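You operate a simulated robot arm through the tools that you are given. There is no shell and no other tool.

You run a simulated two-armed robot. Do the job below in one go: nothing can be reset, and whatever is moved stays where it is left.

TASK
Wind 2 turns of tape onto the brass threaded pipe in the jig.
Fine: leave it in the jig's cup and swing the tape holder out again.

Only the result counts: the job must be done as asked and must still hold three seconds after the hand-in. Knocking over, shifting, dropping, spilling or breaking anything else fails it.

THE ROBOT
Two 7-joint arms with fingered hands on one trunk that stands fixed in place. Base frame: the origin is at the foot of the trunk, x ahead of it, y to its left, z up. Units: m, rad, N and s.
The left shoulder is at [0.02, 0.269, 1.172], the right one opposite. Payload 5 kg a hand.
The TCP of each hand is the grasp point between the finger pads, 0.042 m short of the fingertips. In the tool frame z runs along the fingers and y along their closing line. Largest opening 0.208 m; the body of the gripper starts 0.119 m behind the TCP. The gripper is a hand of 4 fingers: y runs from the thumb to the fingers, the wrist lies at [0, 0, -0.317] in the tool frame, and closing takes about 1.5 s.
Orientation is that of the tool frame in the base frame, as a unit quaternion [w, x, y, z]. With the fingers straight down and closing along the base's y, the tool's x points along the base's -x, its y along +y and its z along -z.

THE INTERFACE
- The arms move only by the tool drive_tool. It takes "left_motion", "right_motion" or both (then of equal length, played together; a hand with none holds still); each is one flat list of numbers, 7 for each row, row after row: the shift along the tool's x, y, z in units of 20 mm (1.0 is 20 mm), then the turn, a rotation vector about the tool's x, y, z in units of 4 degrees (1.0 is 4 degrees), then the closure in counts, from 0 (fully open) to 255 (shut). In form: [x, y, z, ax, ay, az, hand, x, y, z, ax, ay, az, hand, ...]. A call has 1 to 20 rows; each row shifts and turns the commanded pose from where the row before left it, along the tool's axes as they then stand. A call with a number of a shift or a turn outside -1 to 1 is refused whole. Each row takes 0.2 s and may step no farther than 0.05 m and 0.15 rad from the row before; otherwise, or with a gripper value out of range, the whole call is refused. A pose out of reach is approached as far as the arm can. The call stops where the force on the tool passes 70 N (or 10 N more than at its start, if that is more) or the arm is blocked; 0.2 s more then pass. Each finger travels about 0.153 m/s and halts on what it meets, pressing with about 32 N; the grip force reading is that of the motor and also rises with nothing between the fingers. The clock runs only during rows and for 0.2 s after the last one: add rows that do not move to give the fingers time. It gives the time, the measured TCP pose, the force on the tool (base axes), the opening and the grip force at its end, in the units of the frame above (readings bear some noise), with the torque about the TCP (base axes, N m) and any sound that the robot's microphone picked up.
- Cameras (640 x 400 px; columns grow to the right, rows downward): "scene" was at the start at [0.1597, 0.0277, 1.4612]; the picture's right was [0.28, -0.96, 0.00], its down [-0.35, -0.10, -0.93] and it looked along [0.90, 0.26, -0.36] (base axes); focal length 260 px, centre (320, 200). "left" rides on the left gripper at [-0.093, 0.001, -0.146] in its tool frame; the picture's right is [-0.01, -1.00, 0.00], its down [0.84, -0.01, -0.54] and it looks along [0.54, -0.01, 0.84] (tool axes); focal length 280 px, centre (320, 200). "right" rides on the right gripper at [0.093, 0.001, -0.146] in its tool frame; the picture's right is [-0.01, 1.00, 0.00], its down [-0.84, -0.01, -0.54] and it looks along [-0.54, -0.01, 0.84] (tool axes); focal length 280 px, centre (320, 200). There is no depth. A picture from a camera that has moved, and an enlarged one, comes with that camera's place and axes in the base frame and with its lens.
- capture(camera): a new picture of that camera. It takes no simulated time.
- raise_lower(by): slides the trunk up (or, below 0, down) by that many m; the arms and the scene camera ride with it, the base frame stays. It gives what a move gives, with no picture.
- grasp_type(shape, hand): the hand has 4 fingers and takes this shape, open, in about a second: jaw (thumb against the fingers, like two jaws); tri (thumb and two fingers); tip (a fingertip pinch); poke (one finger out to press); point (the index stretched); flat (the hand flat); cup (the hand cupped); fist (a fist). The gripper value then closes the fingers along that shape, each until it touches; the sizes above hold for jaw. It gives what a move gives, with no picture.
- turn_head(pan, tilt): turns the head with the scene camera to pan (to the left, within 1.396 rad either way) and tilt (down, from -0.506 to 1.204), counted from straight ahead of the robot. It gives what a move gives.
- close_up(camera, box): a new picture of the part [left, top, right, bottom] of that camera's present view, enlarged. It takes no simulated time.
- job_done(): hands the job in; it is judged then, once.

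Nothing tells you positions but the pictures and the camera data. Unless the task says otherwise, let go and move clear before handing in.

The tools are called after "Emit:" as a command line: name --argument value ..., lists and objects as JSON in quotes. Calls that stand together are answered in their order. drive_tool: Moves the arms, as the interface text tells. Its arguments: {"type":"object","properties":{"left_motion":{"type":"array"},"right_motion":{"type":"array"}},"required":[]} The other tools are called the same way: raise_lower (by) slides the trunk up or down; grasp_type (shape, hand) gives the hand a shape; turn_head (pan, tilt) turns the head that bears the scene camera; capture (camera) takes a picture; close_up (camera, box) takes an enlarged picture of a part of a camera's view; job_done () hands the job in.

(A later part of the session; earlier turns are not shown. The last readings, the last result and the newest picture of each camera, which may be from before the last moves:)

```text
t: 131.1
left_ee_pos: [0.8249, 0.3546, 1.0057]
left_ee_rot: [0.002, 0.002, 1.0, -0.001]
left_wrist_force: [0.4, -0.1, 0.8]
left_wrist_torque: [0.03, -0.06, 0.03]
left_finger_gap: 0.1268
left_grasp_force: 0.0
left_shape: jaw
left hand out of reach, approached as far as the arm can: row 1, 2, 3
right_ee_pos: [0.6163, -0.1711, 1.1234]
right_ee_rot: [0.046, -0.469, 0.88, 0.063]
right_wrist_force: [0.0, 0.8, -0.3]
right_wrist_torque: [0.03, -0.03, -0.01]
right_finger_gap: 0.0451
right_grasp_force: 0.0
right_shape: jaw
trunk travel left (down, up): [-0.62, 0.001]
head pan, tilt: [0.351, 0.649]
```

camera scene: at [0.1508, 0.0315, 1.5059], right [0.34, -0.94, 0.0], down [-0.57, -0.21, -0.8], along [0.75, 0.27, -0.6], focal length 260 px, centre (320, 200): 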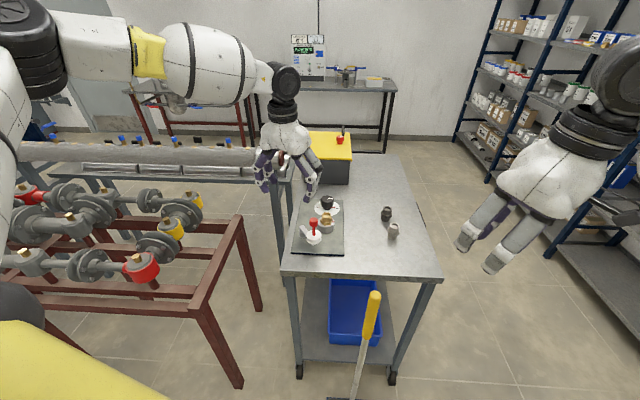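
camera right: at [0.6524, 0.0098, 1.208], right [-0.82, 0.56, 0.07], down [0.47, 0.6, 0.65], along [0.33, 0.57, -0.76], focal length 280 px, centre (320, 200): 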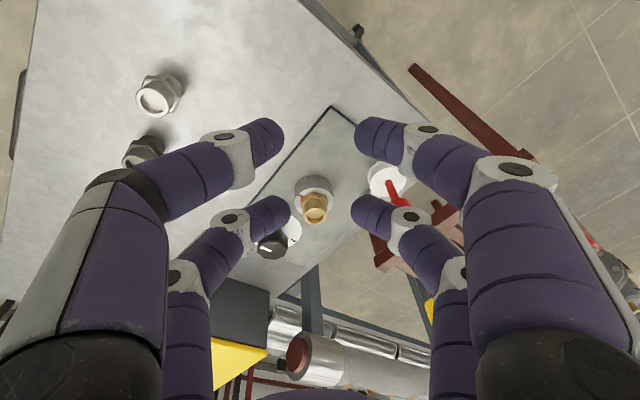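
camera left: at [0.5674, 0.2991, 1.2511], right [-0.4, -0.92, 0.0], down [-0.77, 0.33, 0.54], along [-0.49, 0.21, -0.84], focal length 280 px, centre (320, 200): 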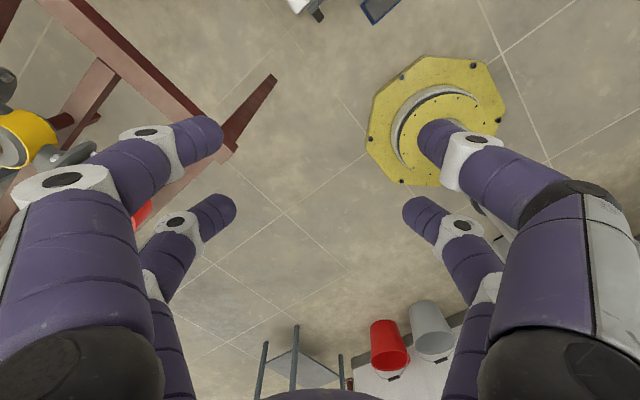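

The limit is on the wrist position, not the height, so the left hand will need to lean about 18° toward the knob. I'll apply that lean here and then move over the knob.

Emit:
drive_tool --left_motion '[0, 0, -0.8, 0.675, -0.9, 0, 100, 0, 0, -0.8, 0.675, -0.9, 0, 100, 0, 0, 0, 0.675, -0.9, 0, 100, 0, 0, 0, 0.675, -0.9, 0, 100, 0, 0, 0, 0, 0, 0, 100]'

Emit:
capture --camera "left"

Emit:
capture --camera "scene"

```text
t: 132.3
left_ee_pos: [0.8238, 0.3558, 1.0381]
left_ee_rot: [0.126, 0.002, 0.988, -0.095]
left_wrist_force: [0.4, -0.4, 0.1]
left_wrist_torque: [0.04, -0.01, 0.03]
left_finger_gap: 0.1271
left_grasp_force: 0.0
left_shape: jaw
right_ee_pos: [0.6152, -0.1702, 1.1233]
right_ee_rot: [0.047, -0.468, 0.88, 0.064]
right_wrist_force: [-1.2, 0.0, -0.1]
right_wrist_torque: [0.01, -0.02, 0.03]
right_finger_gap: 0.0451
right_grasp_force: 0.0
right_shape: jaw
trunk travel left (down, up): [-0.62, 0.001]
head pan, tilt: [0.351, 0.649]
```

```text
taken
camera left: at [0.8789, 0.3873, 1.2014], right [-0.01, -0.98, 0.19], down [-0.95, 0.07, 0.3], along [-0.31, -0.18, -0.93], focal length 280 px, centre (320, 200)
```

left: 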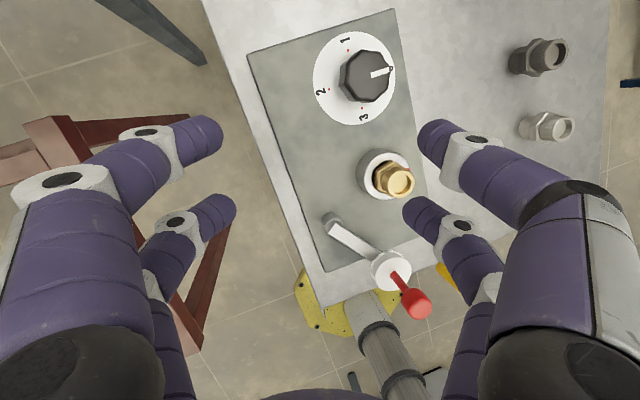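

```text
taken
camera scene: at [0.1511, 0.0312, 1.5058], right [0.34, -0.94, 0.0], down [-0.57, -0.21, -0.8], along [0.75, 0.27, -0.6], focal length 260 px, centre (320, 200)
```

scene: 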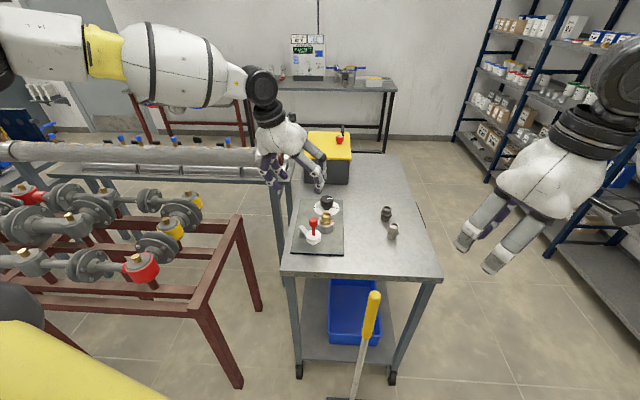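

The left camera now has an excellent view straight down onto the jig. I'll zoom in to measure the knob, the pivot, the spool and the fitting.

Emit:
close_up --camera "left" --box '[290, 10, 450, 130]'

Emit:
close_up --camera "left" --box '[300, 130, 460, 330]'

```text
3.33 times, centred on (370, 70) of left
camera zoom: at [0.8789, 0.3873, 1.2014], right [-0.01, -0.98, 0.19], down [-0.95, 0.07, 0.3], along [-0.31, -0.18, -0.93], focal length 935 px, centre (153, 633)
```

zoom: 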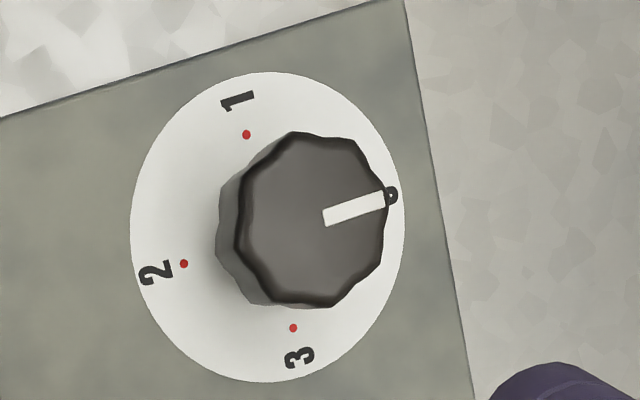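

```text
2.00 times, centred on (380, 230) of left
camera zoom: at [0.8789, 0.3873, 1.2014], right [-0.01, -0.98, 0.19], down [-0.95, 0.07, 0.3], along [-0.31, -0.18, -0.93], focal length 561 px, centre (200, 140)
```

zoom: 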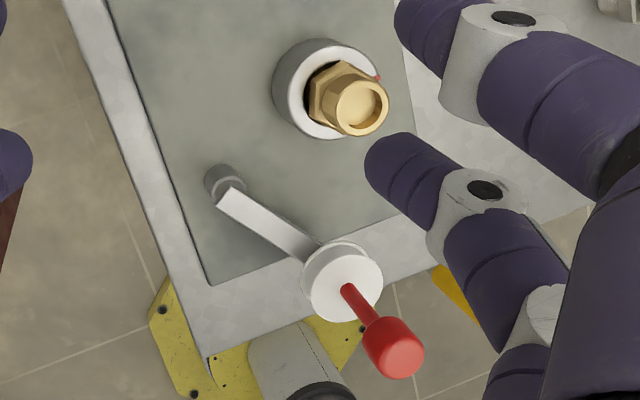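

Now I have good numbers: knob axis ≈(0.908, 0.280), handle axis ≈(0.686, 0.248), pivot ≈(0.75, 0.316). With the fingers shut, the two pairs form two prongs about 60 mm apart that can straddle the 27 mm handle cap and swing it both ways. I'll close the hand, turn it 19°, and move above the handle.

Emit:
drive_tool --left_motion '[0, 0, 0, 0, 0, 0.95, 150, 0, 0, 0, 0, 0, 0.95, 200, 0, 0, 0, 0, 0, 0.95, 255, 0, 0, 0, 0, 0, 0.95, 255, 0, 0, 0, 0, 0, 0.95, 255, -0.297, -0.096, -0.952, 0, 0, 0, 255, -0.297, -0.096, -0.952, 0, 0, 0, 255, 0.581, -0.922, -0.088, 0, 0, 0, 255, 0.581, -0.922, -0.088, 0, 0, 0, 255, 0.581, -0.922, -0.088, 0, 0, 0, 255, 0.581, -0.922, -0.088, 0, 0, 0, 255, 0.581, -0.922, -0.088, 0, 0, 0, 255, 0.581, -0.922, -0.088, 0, 0, 0, 255, 0.581, -0.922, -0.088, 0, 0, 0, 255, 0.581, -0.922, -0.088, 0, 0, 0, 255, 0, 0, 0, 0, 0, 0, 255]'

Emit:
capture --camera "left"

Emit:
close_up --camera "scene" --box '[260, 140, 380, 260]'

```text
t: 135.7
left_ee_pos: [0.6877, 0.2499, 1.0782]
left_ee_rot: [0.14, 0.165, 0.974, -0.074]
left_wrist_force: [0.3, 0.0, -0.5]
left_wrist_torque: [0.03, -0.02, 0.03]
left_finger_gap: 0.0002
left_grasp_force: 32.5
left_shape: jaw
right_ee_pos: [0.6147, -0.1712, 1.1219]
right_ee_rot: [0.047, -0.468, 0.88, 0.063]
right_wrist_force: [-0.5, -0.1, 0.2]
right_wrist_torque: [-0.02, 0.01, -0.03]
right_finger_gap: 0.0453
right_grasp_force: 0.0
right_shape: jaw
trunk travel left (down, up): [-0.62, 0.001]
head pan, tilt: [0.351, 0.649]
```

```text
taken
camera left: at [0.7369, 0.2507, 1.2462], right [-0.33, -0.94, 0.1], down [-0.9, 0.34, 0.26], along [-0.28, 0.0, -0.96], focal length 280 px, centre (320, 200)
```

left: 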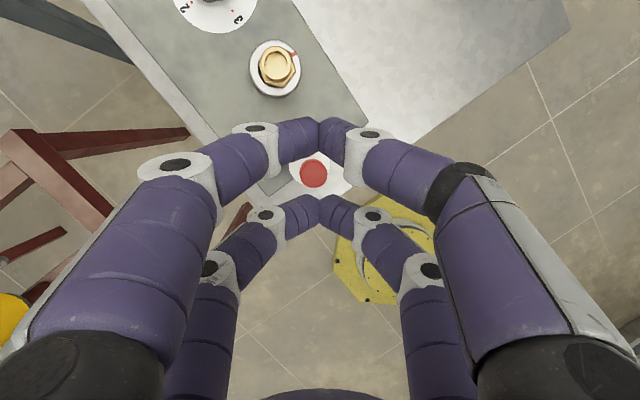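

```text
3.33 times, centred on (320, 200) of scene
camera zoom: at [0.151, 0.0316, 1.5059], right [0.34, -0.94, 0.0], down [-0.57, -0.21, -0.8], along [0.75, 0.27, -0.6], focal length 866 px, centre (320, 200)
```

zoom: 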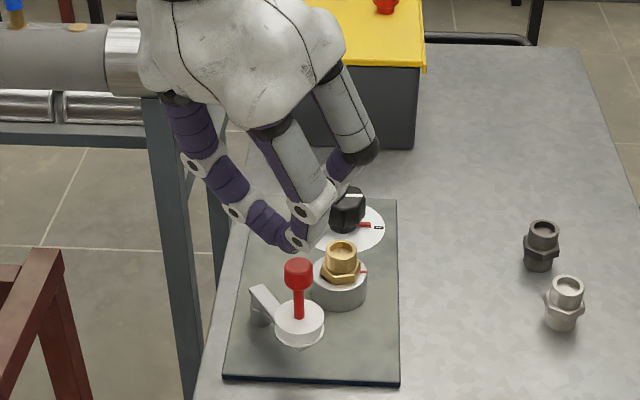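

The handle cap is right between the two prongs. I'll adjust by 8 mm and lower straight down over it.

Emit:
drive_tool --left_motion '[0.39, 0, -0.12, 0, 0, 0, 255, 0.259, 0.085, 0.83, 0, 0, 0, 255, 0.259, 0.085, 0.83, 0, 0, 0, 255, 0.259, 0.085, 0.83, 0, 0, 0, 255, 0, 0, 0, 0, 0, 0, 255]'

Emit:
capture --camera "left"

Emit:
close_up --camera "scene" --box '[280, 170, 360, 250]'

```text
t: 136.9
left_ee_pos: [0.6798, 0.2522, 1.0261]
left_ee_rot: [0.14, 0.165, 0.974, -0.072]
left_wrist_force: [-0.2, -0.9, 0.1]
left_wrist_torque: [0.02, -0.07, 0.0]
left_finger_gap: 0.0
left_grasp_force: 31.5
left_shape: jaw
right_ee_pos: [0.6148, -0.1701, 1.1239]
right_ee_rot: [0.047, -0.469, 0.88, 0.063]
right_wrist_force: [-0.2, -0.5, 0.1]
right_wrist_torque: [0.03, -0.01, -0.03]
right_finger_gap: 0.0451
right_grasp_force: 0.0
right_shape: jaw
trunk travel left (down, up): [-0.62, 0.001]
head pan, tilt: [0.351, 0.649]
```

```text
taken
camera left: at [0.7289, 0.2535, 1.1939], right [-0.33, -0.94, 0.1], down [-0.9, 0.34, 0.26], along [-0.28, 0.0, -0.96], focal length 280 px, centre (320, 200)
```

left: 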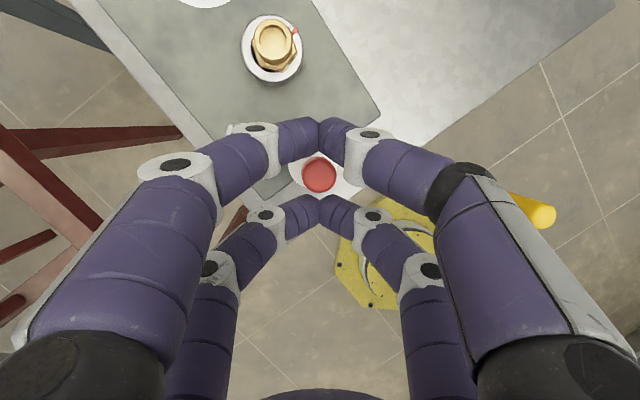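

```text
5.00 times, centred on (320, 210) of scene
camera zoom: at [0.1503, 0.0313, 1.5061], right [0.34, -0.94, 0.0], down [-0.57, -0.21, -0.8], along [0.75, 0.27, -0.6], focal length 1299 px, centre (320, 150)
```

zoom: 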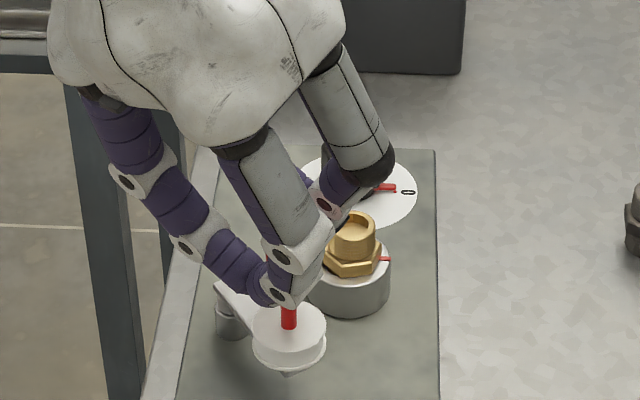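

The cap is centred between the prongs. I'll lower the remaining 35 mm.

Emit:
drive_tool --left_motion '[0.259, 0.085, 0.83, 0, 0, 0, 255, 0.13, 0.043, 0.42, 0, 0, 0, 255, 0.13, 0.043, 0.42, 0, 0, 0, 255, 0, 0, 0, 0, 0, 0, 255]'

Emit:
capture --camera "left"

Emit:
close_up --camera "scene" --box '[280, 180, 360, 250]'

```text
t: 137.9
left_ee_pos: [0.6791, 0.2517, 0.9908]
left_ee_rot: [0.14, 0.164, 0.974, -0.071]
left_wrist_force: [0.5, -0.3, 0.0]
left_wrist_torque: [0.0, -0.05, 0.0]
left_finger_gap: 0.0
left_grasp_force: 31.8
left_shape: jaw
right_ee_pos: [0.6145, -0.1697, 1.1225]
right_ee_rot: [0.047, -0.468, 0.88, 0.064]
right_wrist_force: [0.0, -0.2, 0.3]
right_wrist_torque: [-0.01, -0.05, -0.02]
right_finger_gap: 0.0452
right_grasp_force: 0.0
right_shape: jaw
trunk travel left (down, up): [-0.62, 0.001]
head pan, tilt: [0.351, 0.649]
```

```text
taken
camera left: at [0.7282, 0.2531, 1.1585], right [-0.33, -0.94, 0.1], down [-0.9, 0.34, 0.26], along [-0.28, 0.0, -0.96], focal length 280 px, centre (320, 200)
```

left: 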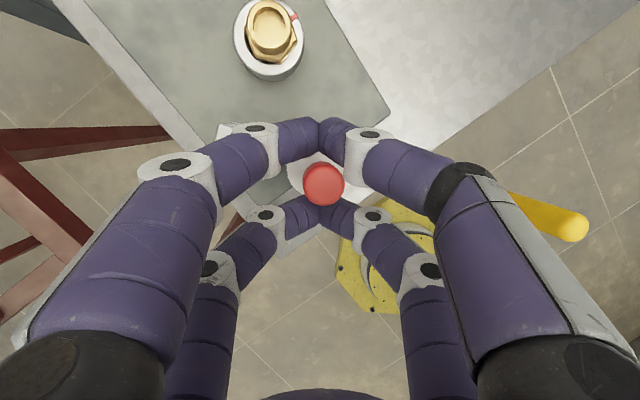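

```text
5.71 times, centred on (320, 215) of scene
camera zoom: at [0.1507, 0.0313, 1.506], right [0.34, -0.94, 0.0], down [-0.57, -0.21, -0.8], along [0.75, 0.27, -0.6], focal length 1484 px, centre (320, 114)
```

zoom: 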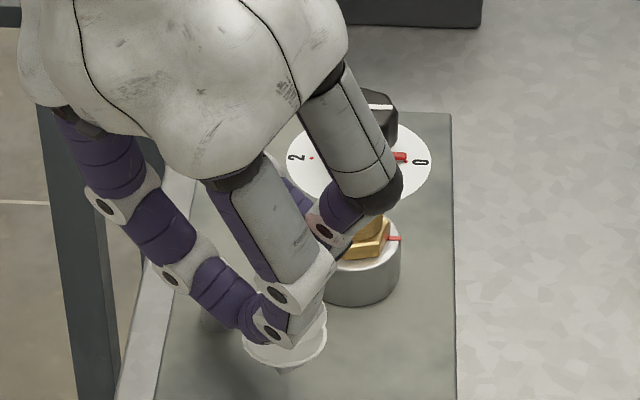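

The prongs straddle the handle with no contact force. Now I'll swing the holder in along its arc about the pivot, part way first.

Emit:
drive_tool --left_motion '[-0.34, -0.139, 0.12, 0, 0, 0, 255, -0.345, -0.106, 0.119, 0, 0, 0, 255, -0.36, -0.074, 0.12, 0, 0, 0, 255, -0.364, -0.041, 0.118, 0, 0, 0, 255, -0.364, -0.01, 0.115, 0, 0, 0, 255, 0, 0, 0, 0, 0, 0, 255]'

Emit:
capture --camera "left"

Emit:
close_up --camera "scene" --box '[280, 180, 360, 250]'

```text
t: 139.3
left_ee_pos: [0.7113, 0.2319, 0.9895]
left_ee_rot: [0.14, 0.165, 0.974, -0.074]
left_wrist_force: [0.2, -0.7, -0.3]
left_wrist_torque: [-0.01, -0.01, -0.01]
left_finger_gap: 0.0
left_grasp_force: 32.4
left_shape: jaw
right_ee_pos: [0.615, -0.1703, 1.1232]
right_ee_rot: [0.047, -0.469, 0.88, 0.063]
right_wrist_force: [0.0, -1.0, 0.4]
right_wrist_torque: [0.01, 0.0, -0.03]
right_finger_gap: 0.0452
right_grasp_force: 0.1
right_shape: jaw
trunk travel left (down, up): [-0.62, 0.001]
head pan, tilt: [0.351, 0.649]
```

```text
taken
camera left: at [0.7605, 0.2337, 1.1581], right [-0.33, -0.94, 0.1], down [-0.9, 0.34, 0.26], along [-0.28, 0.0, -0.96], focal length 280 px, centre (320, 200)
```

left: 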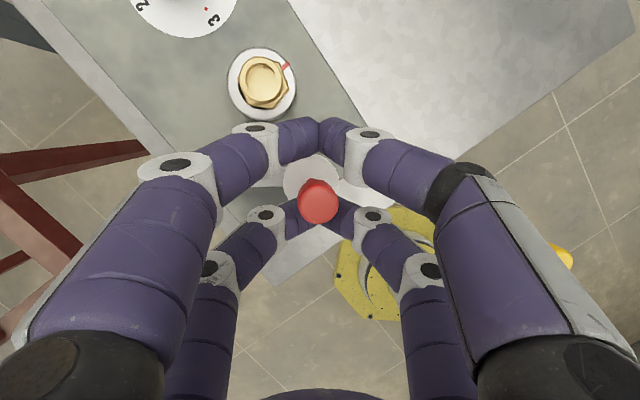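

```text
5.71 times, centred on (320, 215) of scene
camera zoom: at [0.1509, 0.0315, 1.5059], right [0.34, -0.94, 0.0], down [-0.57, -0.21, -0.8], along [0.75, 0.27, -0.6], focal length 1484 px, centre (320, 114)
```

zoom: 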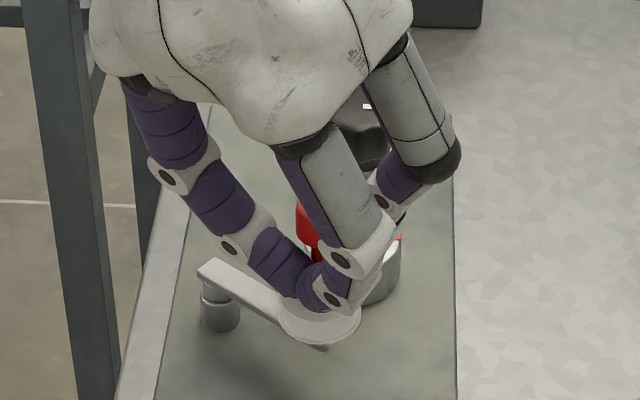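

The holder swings along easily with hardly any force. I'll continue the arc.

Emit:
drive_tool --left_motion '[-0.369, 0.024, 0.113, 0, 0, 0, 255, -0.363, 0.058, 0.107, 0, 0, 0, 255, -0.362, 0.094, 0.103, 0, 0, 0, 255, -0.348, 0.12, 0.096, 0, 0, 0, 255, 0, 0, 0, 0, 0, 0, 255]'

Emit:
capture --camera "left"

Emit:
close_up --camera "scene" --box '[280, 180, 360, 250]'

```text
t: 140.5
left_ee_pos: [0.7428, 0.2283, 0.9913]
left_ee_rot: [0.141, 0.164, 0.974, -0.072]
left_wrist_force: [-1.4, 0.1, -1.3]
left_wrist_torque: [0.0, -0.03, 0.01]
left_finger_gap: 0.0002
left_grasp_force: 32.2
left_shape: jaw
right_ee_pos: [0.6162, -0.1696, 1.1243]
right_ee_rot: [0.047, -0.468, 0.88, 0.062]
right_wrist_force: [-0.6, -0.5, 0.3]
right_wrist_torque: [0.01, 0.0, 0.03]
right_finger_gap: 0.0449
right_grasp_force: 0.0
right_shape: jaw
trunk travel left (down, up): [-0.62, 0.001]
head pan, tilt: [0.351, 0.649]
```

```text
taken
camera left: at [0.7915, 0.2286, 1.1582], right [-0.33, -0.94, 0.1], down [-0.9, 0.34, 0.26], along [-0.28, 0.0, -0.96], focal length 280 px, centre (320, 200)
```

left: 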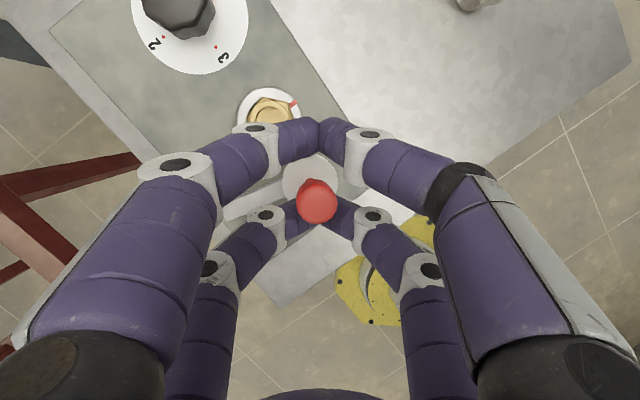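

```text
5.71 times, centred on (320, 215) of scene
camera zoom: at [0.1508, 0.0314, 1.5059], right [0.34, -0.94, 0.0], down [-0.57, -0.21, -0.8], along [0.75, 0.27, -0.6], focal length 1484 px, centre (320, 114)
```

zoom: 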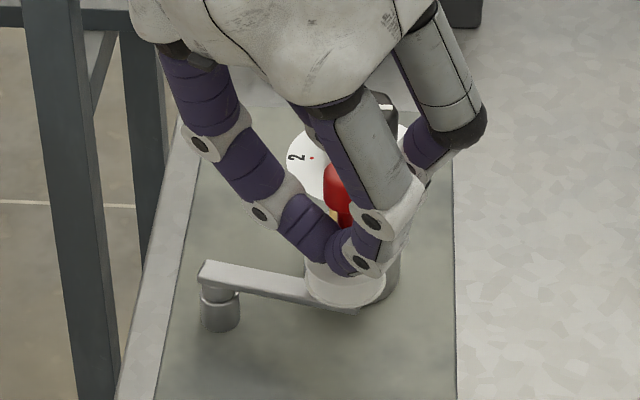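

The spool is about 19 mm from the fitting now. I'll continue slowly until it touches.

Emit:
drive_tool --left_motion '[-0.342, 0.155, 0.09, 0, 0, 0, 255, -0.164, 0.093, 0.042, 0, 0, 0, 255, 0, 0, 0, 0, 0, 0, 255]'

Emit:
close_up --camera "left" --box '[210, 70, 400, 250]'

Emit:
close_up --camera "scene" --box '[290, 190, 350, 245]'

```text
t: 141.3
left_ee_pos: [0.7541, 0.2284, 0.9902]
left_ee_rot: [0.139, 0.165, 0.974, -0.073]
left_wrist_force: [-0.4, 0.2, 0.4]
left_wrist_torque: [0.0, 0.01, -0.03]
left_finger_gap: 0.0
left_grasp_force: 32.3
left_shape: jaw
right_ee_pos: [0.6151, -0.17, 1.1217]
right_ee_rot: [0.047, -0.468, 0.88, 0.063]
right_wrist_force: [0.0, 0.5, 0.2]
right_wrist_torque: [-0.01, 0.01, 0.01]
right_finger_gap: 0.0452
right_grasp_force: 0.1
right_shape: jaw
trunk travel left (down, up): [-0.62, 0.001]
head pan, tilt: [0.351, 0.649]
```

```text
2.22 times, centred on (305, 160) of left
camera zoom: at [0.8027, 0.2295, 1.1584], right [-0.33, -0.94, 0.1], down [-0.9, 0.34, 0.26], along [-0.28, 0.0, -0.96], focal length 623 px, centre (353, 289)
```

zoom: 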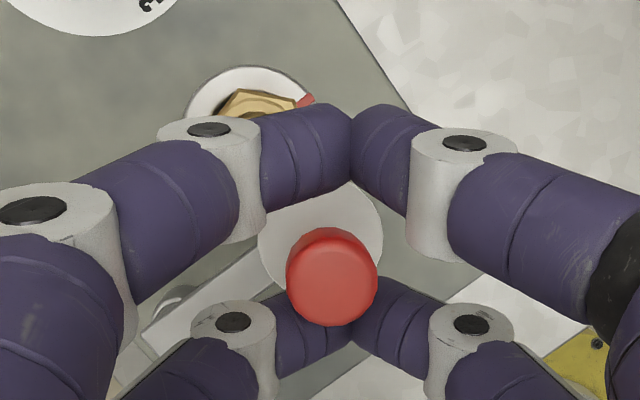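

```text
7.27 times, centred on (320, 218) of scene
camera zoom: at [0.151, 0.0314, 1.5059], right [0.34, -0.94, 0.0], down [-0.57, -0.21, -0.8], along [0.75, 0.27, -0.6], focal length 1889 px, centre (320, 73)
```

zoom: 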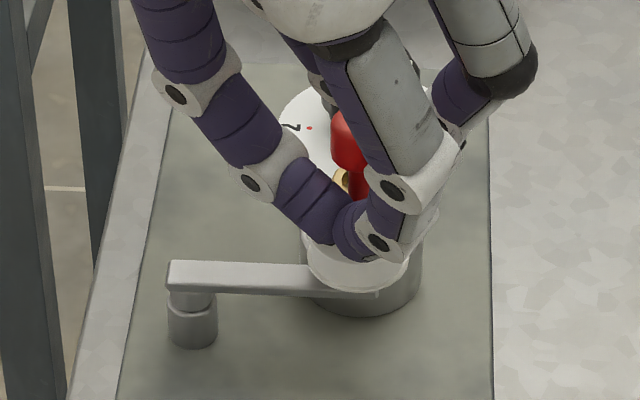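

Still free. I'll go on in 4 mm steps and watch the force.

Emit:
drive_tool --left_motion '[-0.17, 0.106, 0.042, 0, 0, 0, 255, 0, 0, 0, 0, 0, 0, 255]'

Emit:
drive_tool --left_motion '[-0.17, 0.106, 0.042, 0, 0, 0, 255, 0, 0, 0, 0, 0, 0, 255]'

Emit:
close_up --camera "scene" --box '[290, 190, 350, 245]'

```text
t: 141.9
left_ee_pos: [0.7561, 0.2291, 0.9892]
left_ee_rot: [0.14, 0.164, 0.974, -0.073]
left_wrist_force: [-0.4, -1.1, -0.5]
left_wrist_torque: [0.02, 0.04, -0.01]
left_finger_gap: 0.0
left_grasp_force: 32.2
left_shape: jaw
right_ee_pos: [0.6159, -0.1696, 1.1232]
right_ee_rot: [0.046, -0.469, 0.88, 0.064]
right_wrist_force: [0.9, 1.2, -0.2]
right_wrist_torque: [0.02, -0.02, -0.01]
right_finger_gap: 0.0452
right_grasp_force: 0.1
right_shape: jaw
trunk travel left (down, up): [-0.62, 0.001]
head pan, tilt: [0.351, 0.649]
```

```text
t: 142.5
left_ee_pos: [0.7598, 0.2306, 0.9894]
left_ee_rot: [0.138, 0.164, 0.974, -0.072]
left_wrist_force: [-7.3, 1.3, -1.1]
left_wrist_torque: [-0.02, 0.34, 0.03]
left_finger_gap: 0.0001
left_grasp_force: 32.2
left_shape: jaw
right_ee_pos: [0.6148, -0.1709, 1.1232]
right_ee_rot: [0.046, -0.468, 0.88, 0.063]
right_wrist_force: [0.1, 1.3, -0.2]
right_wrist_torque: [0.0, -0.02, -0.01]
right_finger_gap: 0.0452
right_grasp_force: 0.1
right_shape: jaw
trunk travel left (down, up): [-0.62, 0.001]
head pan, tilt: [0.351, 0.649]
```

```text
7.27 times, centred on (320, 218) of scene
camera zoom: at [0.1505, 0.0315, 1.5059], right [0.34, -0.94, 0.0], down [-0.57, -0.21, -0.8], along [0.75, 0.27, -0.6], focal length 1889 px, centre (320, 73)
```

zoom: 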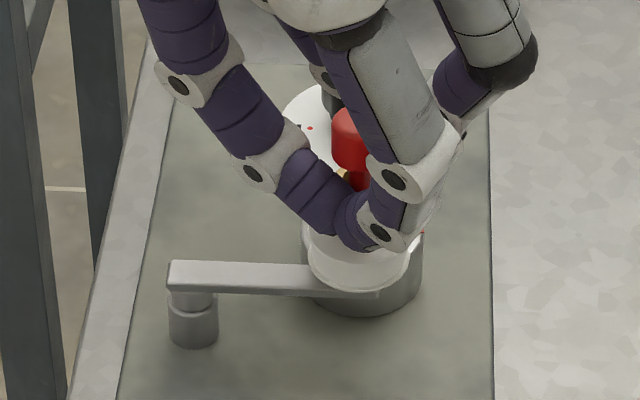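

The spool is now pressing against the fitting (about 7 N). I'll ease off slightly, lift straight up, and see whether the holder stays in.

Emit:
drive_tool --left_motion '[0.12, -0.07, -0.03, 0, 0, 0, 255, -0.13, -0.043, -0.42, 0, 0, 0, 255, -0.259, -0.085, -0.83, 0, 0, 0, 255, -0.259, -0.085, -0.83, 0, 0, 0, 255, -0.259, -0.085, -0.83, 0, 0, 0, 255, -0.259, -0.085, -0.83, 0, 0, 0, 255, -0.259, -0.085, -0.83, 0, 0, 0, 255, 0, 0, 0, 0, 0, 0, 255]'

Emit:
close_up --camera "left" --box '[210, 50, 410, 250]'

Emit:
close_up --camera "scene" --box '[285, 180, 365, 245]'

Emit:
capture --camera "right"

```text
t: 144.3
left_ee_pos: [0.7581, 0.2312, 1.0866]
left_ee_rot: [0.14, 0.165, 0.974, -0.073]
left_wrist_force: [-1.0, 0.6, -0.3]
left_wrist_torque: [-0.03, -0.01, -0.02]
left_finger_gap: 0.0
left_grasp_force: 32.0
left_shape: jaw
right_ee_pos: [0.6144, -0.1696, 1.124]
right_ee_rot: [0.046, -0.469, 0.88, 0.063]
right_wrist_force: [-0.1, -0.1, -0.4]
right_wrist_torque: [-0.04, -0.03, 0.0]
right_finger_gap: 0.0447
right_grasp_force: 0.1
right_shape: jaw
trunk travel left (down, up): [-0.62, 0.001]
head pan, tilt: [0.351, 0.649]
```

```text
2.00 times, centred on (310, 150) of left
camera zoom: at [0.8084, 0.232, 1.2543], right [-0.33, -0.94, 0.1], down [-0.9, 0.34, 0.26], along [-0.28, 0.0, -0.96], focal length 561 px, centre (340, 300)
```

zoom: 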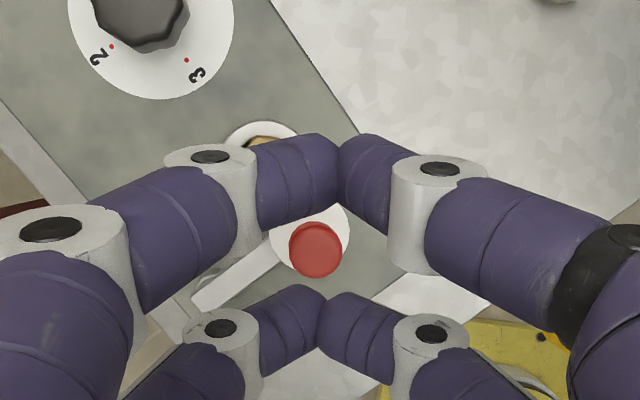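

```text
6.15 times, centred on (325, 212) of scene
camera zoom: at [0.151, 0.0318, 1.5058], right [0.34, -0.94, 0.0], down [-0.57, -0.21, -0.8], along [0.75, 0.27, -0.6], focal length 1598 px, centre (289, 123)
```

zoom: 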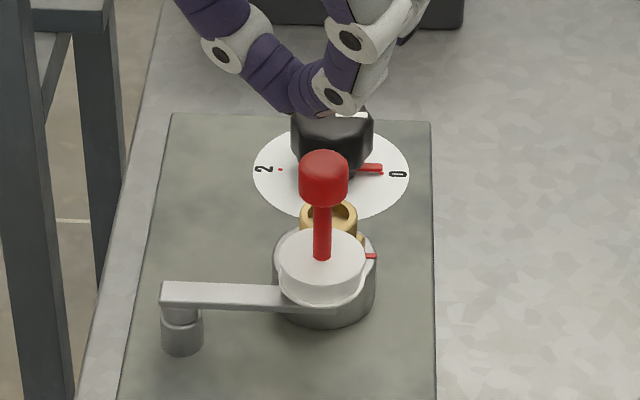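

```text
taken
camera right: at [0.5586, -0.2679, 1.255], right [-0.82, 0.57, 0.07], down [0.47, 0.6, 0.65], along [0.33, 0.57, -0.76], focal length 280 px, centre (320, 200)
```

right: 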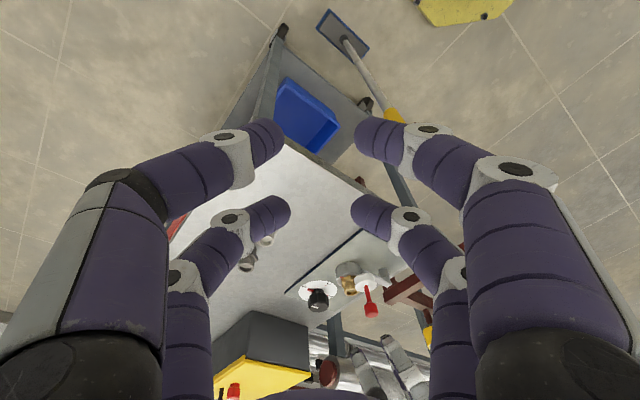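

The holder stays in place. I'll look from the right hand's camera, which sees the side, to check that the spool touches the pipe.

Emit:
close_up --camera "right" --box '[290, 245, 390, 325]'

Emit:
close_up --camera "scene" --box '[310, 205, 350, 240]'

```text
5.00 times, centred on (340, 285) of right
camera zoom: at [0.5586, -0.2679, 1.255], right [-0.82, 0.57, 0.07], down [0.47, 0.6, 0.65], along [0.33, 0.57, -0.76], focal length 1402 px, centre (220, -225)
```

zoom: 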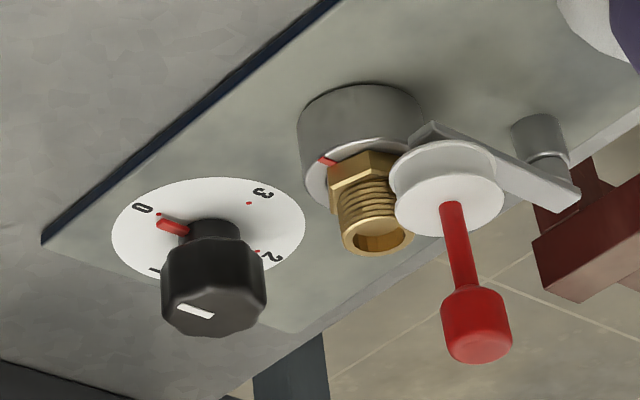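

```text
11.43 times, centred on (330, 222) of scene
camera zoom: at [0.151, 0.0318, 1.5058], right [0.34, -0.94, 0.0], down [-0.57, -0.21, -0.8], along [0.75, 0.27, -0.6], focal length 2969 px, centre (206, -57)
```

zoom: 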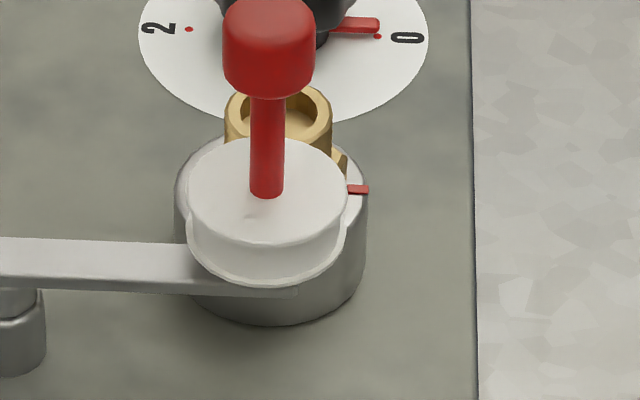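

The side view confirms that the spool presses on the brass thread. Next is the knob: I'll lean the left hand a bit more (to 20°), move it above the knob, and open the fingers enough to go around it.

Emit:
drive_tool --left_motion '[0, 0, 0, 0.166, -0.497, 0, 255, -0.818, 0.871, 0.605, 0, 0, 0, 255, -0.818, 0.871, 0.605, 0, 0, 0, 240, -0.818, 0.871, 0.605, 0, 0, 0, 220, -0.818, 0.871, 0.605, 0, 0, 0, 200, -0.818, 0.871, 0.605, 0, 0, 0, 181, -0.818, 0.871, 0.605, 0, 0, 0, 181, 0, 0, 0, 0, 0, 0, 181]'

Emit:
capture --camera "left"

Emit:
close_up --camera "scene" --box '[275, 130, 375, 240]'

```text
t: 146.1
left_ee_pos: [0.9056, 0.2841, 1.0406]
left_ee_rot: [0.156, 0.165, 0.971, -0.081]
left_wrist_force: [-0.1, -0.1, -0.5]
left_wrist_torque: [0.05, -0.03, 0.01]
left_finger_gap: 0.0599
left_grasp_force: 0.0
left_shape: jaw
right_ee_pos: [0.6147, -0.1707, 1.1228]
right_ee_rot: [0.046, -0.469, 0.88, 0.063]
right_wrist_force: [0.7, -0.5, 0.1]
right_wrist_torque: [0.06, -0.02, 0.0]
right_finger_gap: 0.045
right_grasp_force: 0.1
right_shape: jaw
trunk travel left (down, up): [-0.62, 0.001]
head pan, tilt: [0.351, 0.649]
```

```text
taken
camera left: at [0.9493, 0.2891, 1.2092], right [-0.33, -0.94, 0.11], down [-0.91, 0.35, 0.23], along [-0.25, -0.02, -0.97], focal length 280 px, centre (320, 200)
```

left: 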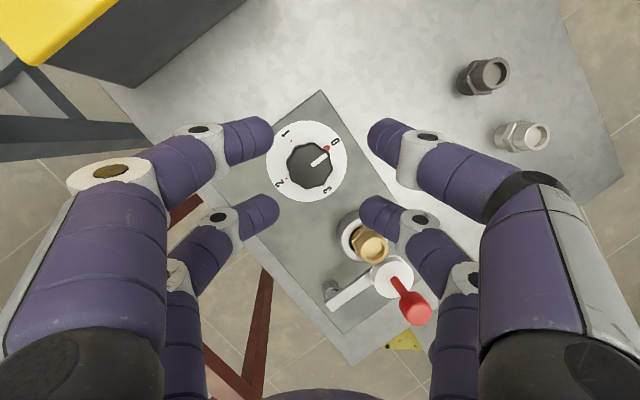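

```text
3.64 times, centred on (325, 185) of scene
camera zoom: at [0.1505, 0.0312, 1.5061], right [0.34, -0.94, 0.0], down [-0.57, -0.21, -0.8], along [0.75, 0.27, -0.6], focal length 945 px, centre (302, 254)
```

zoom: 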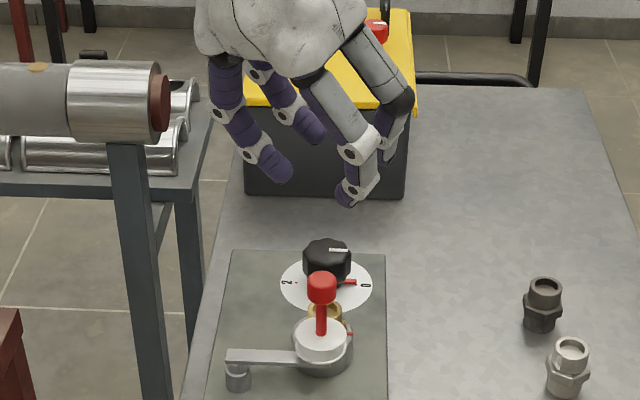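

The left hand is over the knob with no reach trouble. I'll centre it and come down part way, then check the alignment.

Emit:
drive_tool --left_motion '[0.348, 0.076, 0.804, 0, 0, 0, 181, 0.348, 0.076, 0.804, 0, 0, 0, 181, 0.348, 0.076, 0.804, 0, 0, 0, 181, 0.348, 0.076, 0.804, 0, 0, 0, 181, 0, 0, 0, 0, 0, 0, 181]'

Emit:
capture --camera "left"

Emit:
close_up --camera "right" --box '[270, 225, 400, 325]'

```text
t: 147.3
left_ee_pos: [0.8943, 0.2855, 0.9712]
left_ee_rot: [0.156, 0.164, 0.971, -0.082]
left_wrist_force: [-0.1, 0.1, 0.5]
left_wrist_torque: [0.04, 0.0, -0.02]
left_finger_gap: 0.0602
left_grasp_force: 0.0
left_shape: jaw
left hand out of reach, approached as far as the arm can: row 4
right_ee_pos: [0.6158, -0.1716, 1.1227]
right_ee_rot: [0.048, -0.468, 0.88, 0.063]
right_wrist_force: [-0.2, -0.5, 0.2]
right_wrist_torque: [0.03, -0.02, 0.0]
right_finger_gap: 0.045
right_grasp_force: 0.1
right_shape: jaw
trunk travel left (down, up): [-0.62, 0.001]
head pan, tilt: [0.351, 0.649]
```

```text
taken
camera left: at [0.9379, 0.2907, 1.1399], right [-0.33, -0.94, 0.11], down [-0.91, 0.35, 0.23], along [-0.25, -0.03, -0.97], focal length 280 px, centre (320, 200)
```

left: 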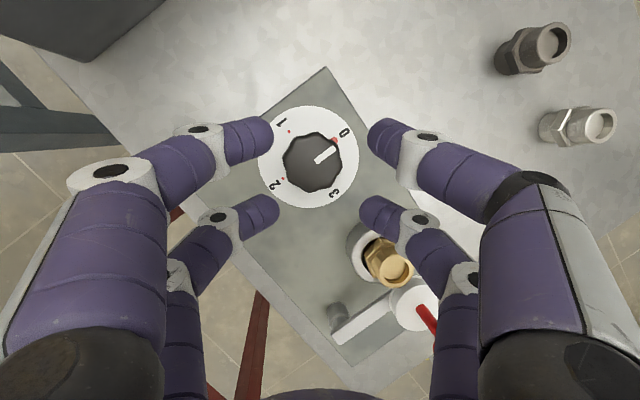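

```text
4.00 times, centred on (335, 275) of right
camera zoom: at [0.5585, -0.2683, 1.2551], right [-0.82, 0.57, 0.07], down [0.47, 0.6, 0.65], along [0.33, 0.57, -0.76], focal length 1122 px, centre (260, -100)
```

zoom: 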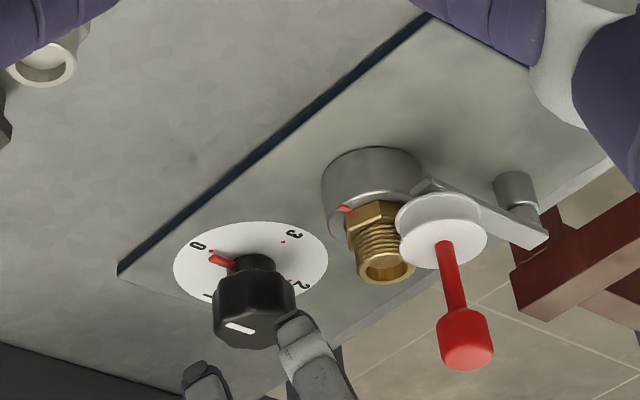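

The reach falls short again lower down, because the wrist gets too low relative to the shoulder. Lowering the trunk about 14 cm restores the better geometry, so I'll raise both hands first and then lower the trunk.

Emit:
drive_tool --left_motion '[-0.309, -0.099, -0.881, 0, 0, 0, 181, -0.309, -0.099, -0.881, 0, 0, 0, 181, -0.309, -0.099, -0.881, 0, 0, 0, 181, -0.309, -0.099, -0.881, 0, 0, 0, 181, -0.309, -0.099, -0.881, 0, 0, 0, 181, -0.309, -0.099, -0.881, 0, 0, 0, 181, -0.309, -0.099, -0.881, 0, 0, 0, 181, -0.309, -0.099, -0.881, 0, 0, 0, 181]' --right_motion '[-0.141, 0.069, -0.987, 0, 0, 0, 200, -0.141, 0.069, -0.987, 0, 0, 0, 200, -0.141, 0.069, -0.987, 0, 0, 0, 200, -0.141, 0.069, -0.987, 0, 0, 0, 200, -0.141, 0.069, -0.987, 0, 0, 0, 200, -0.141, 0.069, -0.987, 0, 0, 0, 200, -0.141, 0.069, -0.987, 0, 0, 0, 200, 0, 0, 0, 0, 0, 0, 200]'

Emit:
raise_lower --by -0.14

Emit:
capture --camera "left"

Emit:
capture --camera "scene"

```text
t: 149.1
left_ee_pos: [0.8963, 0.2858, 1.1216]
left_ee_rot: [0.155, 0.164, 0.971, -0.082]
left_wrist_force: [-0.5, -0.1, -0.8]
left_wrist_torque: [0.02, -0.02, 0.0]
left_finger_gap: 0.0601
left_grasp_force: 0.1
left_shape: jaw
right_ee_pos: [0.6159, -0.1707, 1.2606]
right_ee_rot: [0.045, -0.468, 0.88, 0.063]
right_wrist_force: [0.6, -0.1, -0.7]
right_wrist_torque: [0.04, -0.01, 0.02]
right_finger_gap: 0.0452
right_grasp_force: 0.1
right_shape: jaw
trunk travel left (down, up): [-0.62, 0.001]
head pan, tilt: [0.351, 0.649]
```

```text
t: 150.8
left_ee_pos: [0.8937, 0.2855, 0.9811]
left_ee_rot: [0.156, 0.165, 0.971, -0.082]
left_wrist_force: [-0.6, 1.2, 0.7]
left_wrist_torque: [0.0, -0.02, 0.02]
left_finger_gap: 0.0599
left_grasp_force: 0.0
left_shape: jaw
right_ee_pos: [0.615, -0.1692, 1.1236]
right_ee_rot: [0.046, -0.469, 0.88, 0.063]
right_wrist_force: [0.4, 0.6, -0.3]
right_wrist_torque: [0.0, -0.03, -0.03]
right_finger_gap: 0.0451
right_grasp_force: 0.0
right_shape: jaw
trunk travel left (down, up): [-0.48, 0.141]
head pan, tilt: [0.351, 0.649]
```

```text
taken
camera left: at [0.9391, 0.2901, 1.1508], right [-0.33, -0.94, 0.11], down [-0.91, 0.35, 0.23], along [-0.25, -0.03, -0.97], focal length 280 px, centre (320, 200)
```

left: 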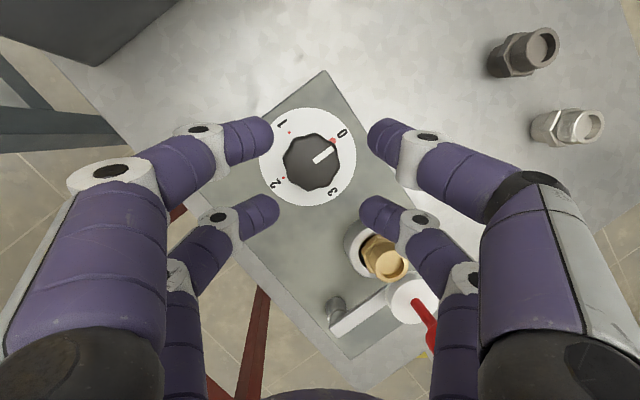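

```text
taken
camera scene: at [0.1542, 0.0314, 1.3657], right [0.34, -0.94, 0.0], down [-0.57, -0.21, -0.8], along [0.75, 0.27, -0.6], focal length 260 px, centre (320, 200)
```

scene: 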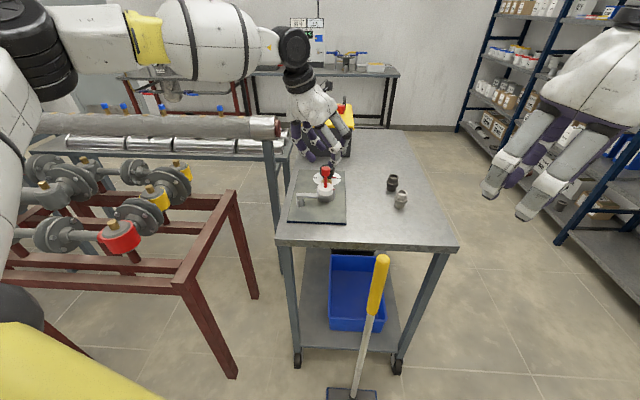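

The trunk is lower and the hands are at their working heights. I'll centre over the knob and go down another 3 cm.

Emit:
drive_tool --left_motion '[-0.32, 0.076, 0.104, 0, 0, 0, 181, 0.247, 0.079, 0.705, 0, 0, 0, 181, 0.247, 0.079, 0.705, 0, 0, 0, 181, 0, 0, 0, 0, 0, 0, 181]'

Emit:
close_up --camera "left" --box '[230, 80, 410, 260]'

Emit:
close_up --camera "right" --box '[270, 225, 400, 325]'

```text
t: 151.8
left_ee_pos: [0.9015, 0.2841, 0.9504]
left_ee_rot: [0.155, 0.165, 0.971, -0.082]
left_wrist_force: [-0.6, 0.1, 0.6]
left_wrist_torque: [0.02, 0.0, 0.01]
left_finger_gap: 0.0599
left_grasp_force: 0.1
left_shape: jaw
right_ee_pos: [0.6163, -0.1712, 1.1232]
right_ee_rot: [0.046, -0.468, 0.88, 0.063]
right_wrist_force: [-0.3, 0.3, -0.2]
right_wrist_torque: [0.0, -0.01, -0.01]
right_finger_gap: 0.0451
right_grasp_force: 0.1
right_shape: jaw
trunk travel left (down, up): [-0.48, 0.141]
head pan, tilt: [0.351, 0.649]
```

```text
2.22 times, centred on (320, 170) of left
camera zoom: at [0.9462, 0.2891, 1.1204], right [-0.33, -0.94, 0.11], down [-0.91, 0.35, 0.23], along [-0.25, -0.02, -0.97], focal length 623 px, centre (320, 267)
```

zoom: 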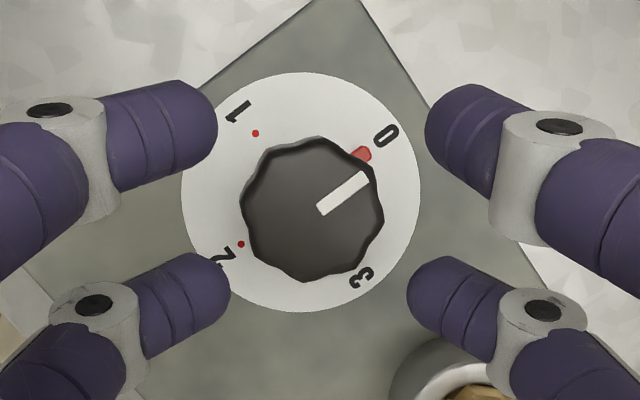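

```text
4.00 times, centred on (335, 275) of right
camera zoom: at [0.5591, -0.2688, 1.2548], right [-0.82, 0.56, 0.07], down [0.47, 0.6, 0.65], along [0.33, 0.57, -0.76], focal length 1122 px, centre (260, -100)
```

zoom: 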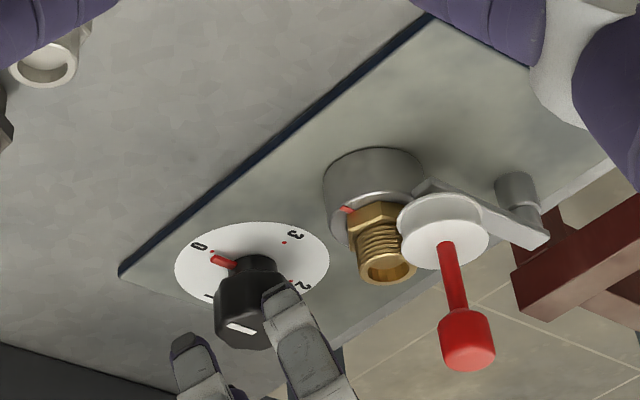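

Centred, with no reach warning. I'll go down the last 3 cm around the knob.

Emit:
drive_tool --left_motion '[0.247, 0.079, 0.705, 0, 0, 0, 181, 0.2, 0.063, 0.564, 0, 0, 0, 181, 0, 0, 0, 0, 0, 0, 181]'

Emit:
close_up --camera "left" --box '[230, 80, 410, 260]'

Emit:
close_up --camera "right" --box '[270, 225, 400, 325]'

```text
t: 152.6
left_ee_pos: [0.9017, 0.2857, 0.9239]
left_ee_rot: [0.156, 0.165, 0.971, -0.082]
left_wrist_force: [0.3, 0.1, 0.1]
left_wrist_torque: [-0.01, 0.01, -0.01]
left_finger_gap: 0.0601
left_grasp_force: 0.1
left_shape: jaw
right_ee_pos: [0.6146, -0.17, 1.1228]
right_ee_rot: [0.046, -0.469, 0.88, 0.063]
right_wrist_force: [0.0, -0.1, -0.5]
right_wrist_torque: [-0.03, -0.02, 0.0]
right_finger_gap: 0.045
right_grasp_force: 0.1
right_shape: jaw
trunk travel left (down, up): [-0.48, 0.141]
head pan, tilt: [0.351, 0.649]
```

```text
2.22 times, centred on (320, 170) of left
camera zoom: at [0.9459, 0.2901, 1.0936], right [-0.33, -0.94, 0.11], down [-0.91, 0.35, 0.23], along [-0.25, -0.03, -0.97], focal length 623 px, centre (320, 267)
```

zoom: 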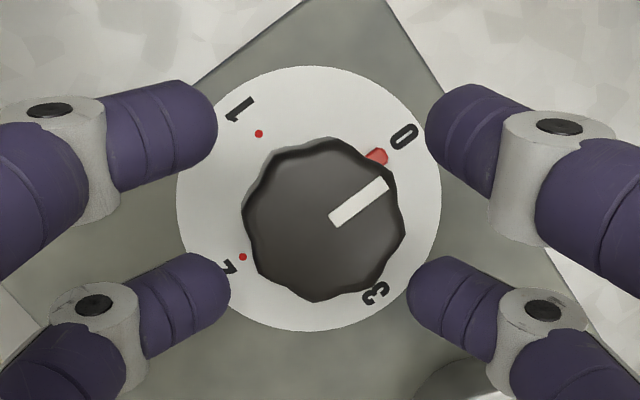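

```text
4.00 times, centred on (335, 275) of right
camera zoom: at [0.5591, -0.2688, 1.2547], right [-0.82, 0.56, 0.07], down [0.47, 0.6, 0.65], along [0.33, 0.57, -0.76], focal length 1122 px, centre (260, -100)
```

zoom: 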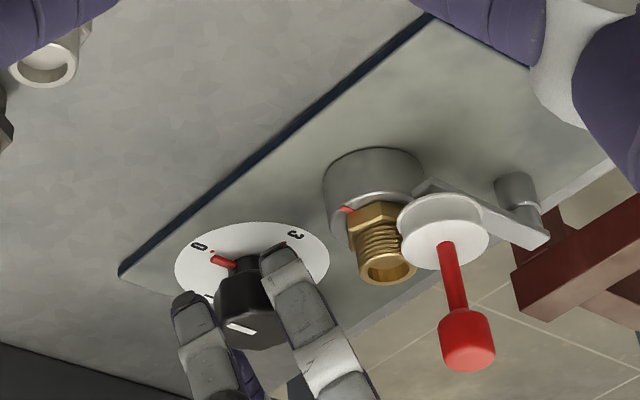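

The fingers surround the knob evenly. I'll close them gradually onto it.

Emit:
drive_tool --left_motion '[0, 0, 0, 0, 0, 0, 192, 0, 0, 0, 0, 0, 0, 202, 0, 0, 0, 0, 0, 0, 210, 0, 0, 0, 0, 0, 0, 218, 0, 0, 0, 0, 0, 0, 226, 0, 0, 0, 0, 0, 0, 234, 0, 0, 0, 0, 0, 0, 242, 0, 0, 0, 0, 0, 0, 242]'

Emit:
close_up --camera "left" --box '[230, 80, 410, 260]'

Emit:
close_up --camera "right" --box '[270, 225, 400, 325]'

```text
t: 154.4
left_ee_pos: [0.9017, 0.2862, 0.922]
left_ee_rot: [0.155, 0.164, 0.971, -0.081]
left_wrist_force: [6.5, 0.8, -2.1]
left_wrist_torque: [-0.03, 0.29, 0.04]
left_finger_gap: 0.013
left_grasp_force: 31.7
left_shape: jaw
right_ee_pos: [0.6158, -0.1705, 1.1222]
right_ee_rot: [0.047, -0.468, 0.88, 0.063]
right_wrist_force: [-0.2, -0.6, 1.0]
right_wrist_torque: [0.01, 0.0, -0.05]
right_finger_gap: 0.0449
right_grasp_force: 0.0
right_shape: jaw
trunk travel left (down, up): [-0.48, 0.141]
head pan, tilt: [0.351, 0.649]
```

```text
2.22 times, centred on (320, 170) of left
camera zoom: at [0.9465, 0.2903, 1.093], right [-0.33, -0.94, 0.11], down [-0.91, 0.35, 0.23], along [-0.25, -0.02, -0.97], focal length 623 px, centre (320, 267)
```

zoom: 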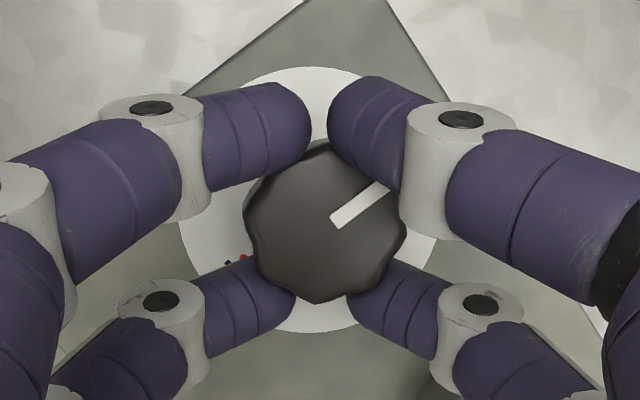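

```text
4.00 times, centred on (335, 275) of right
camera zoom: at [0.5596, -0.2688, 1.2545], right [-0.82, 0.56, 0.07], down [0.47, 0.6, 0.65], along [0.32, 0.57, -0.76], focal length 1122 px, centre (260, -100)
```

zoom: 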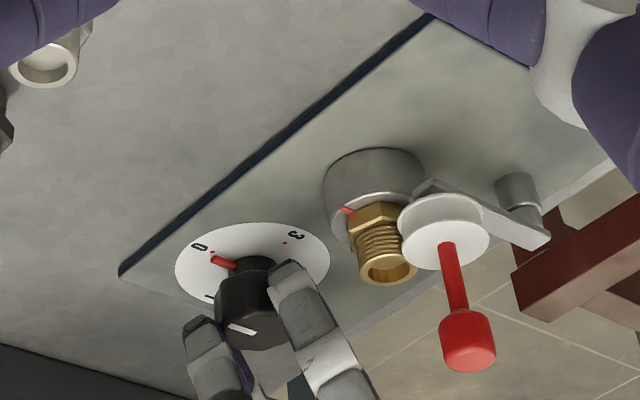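

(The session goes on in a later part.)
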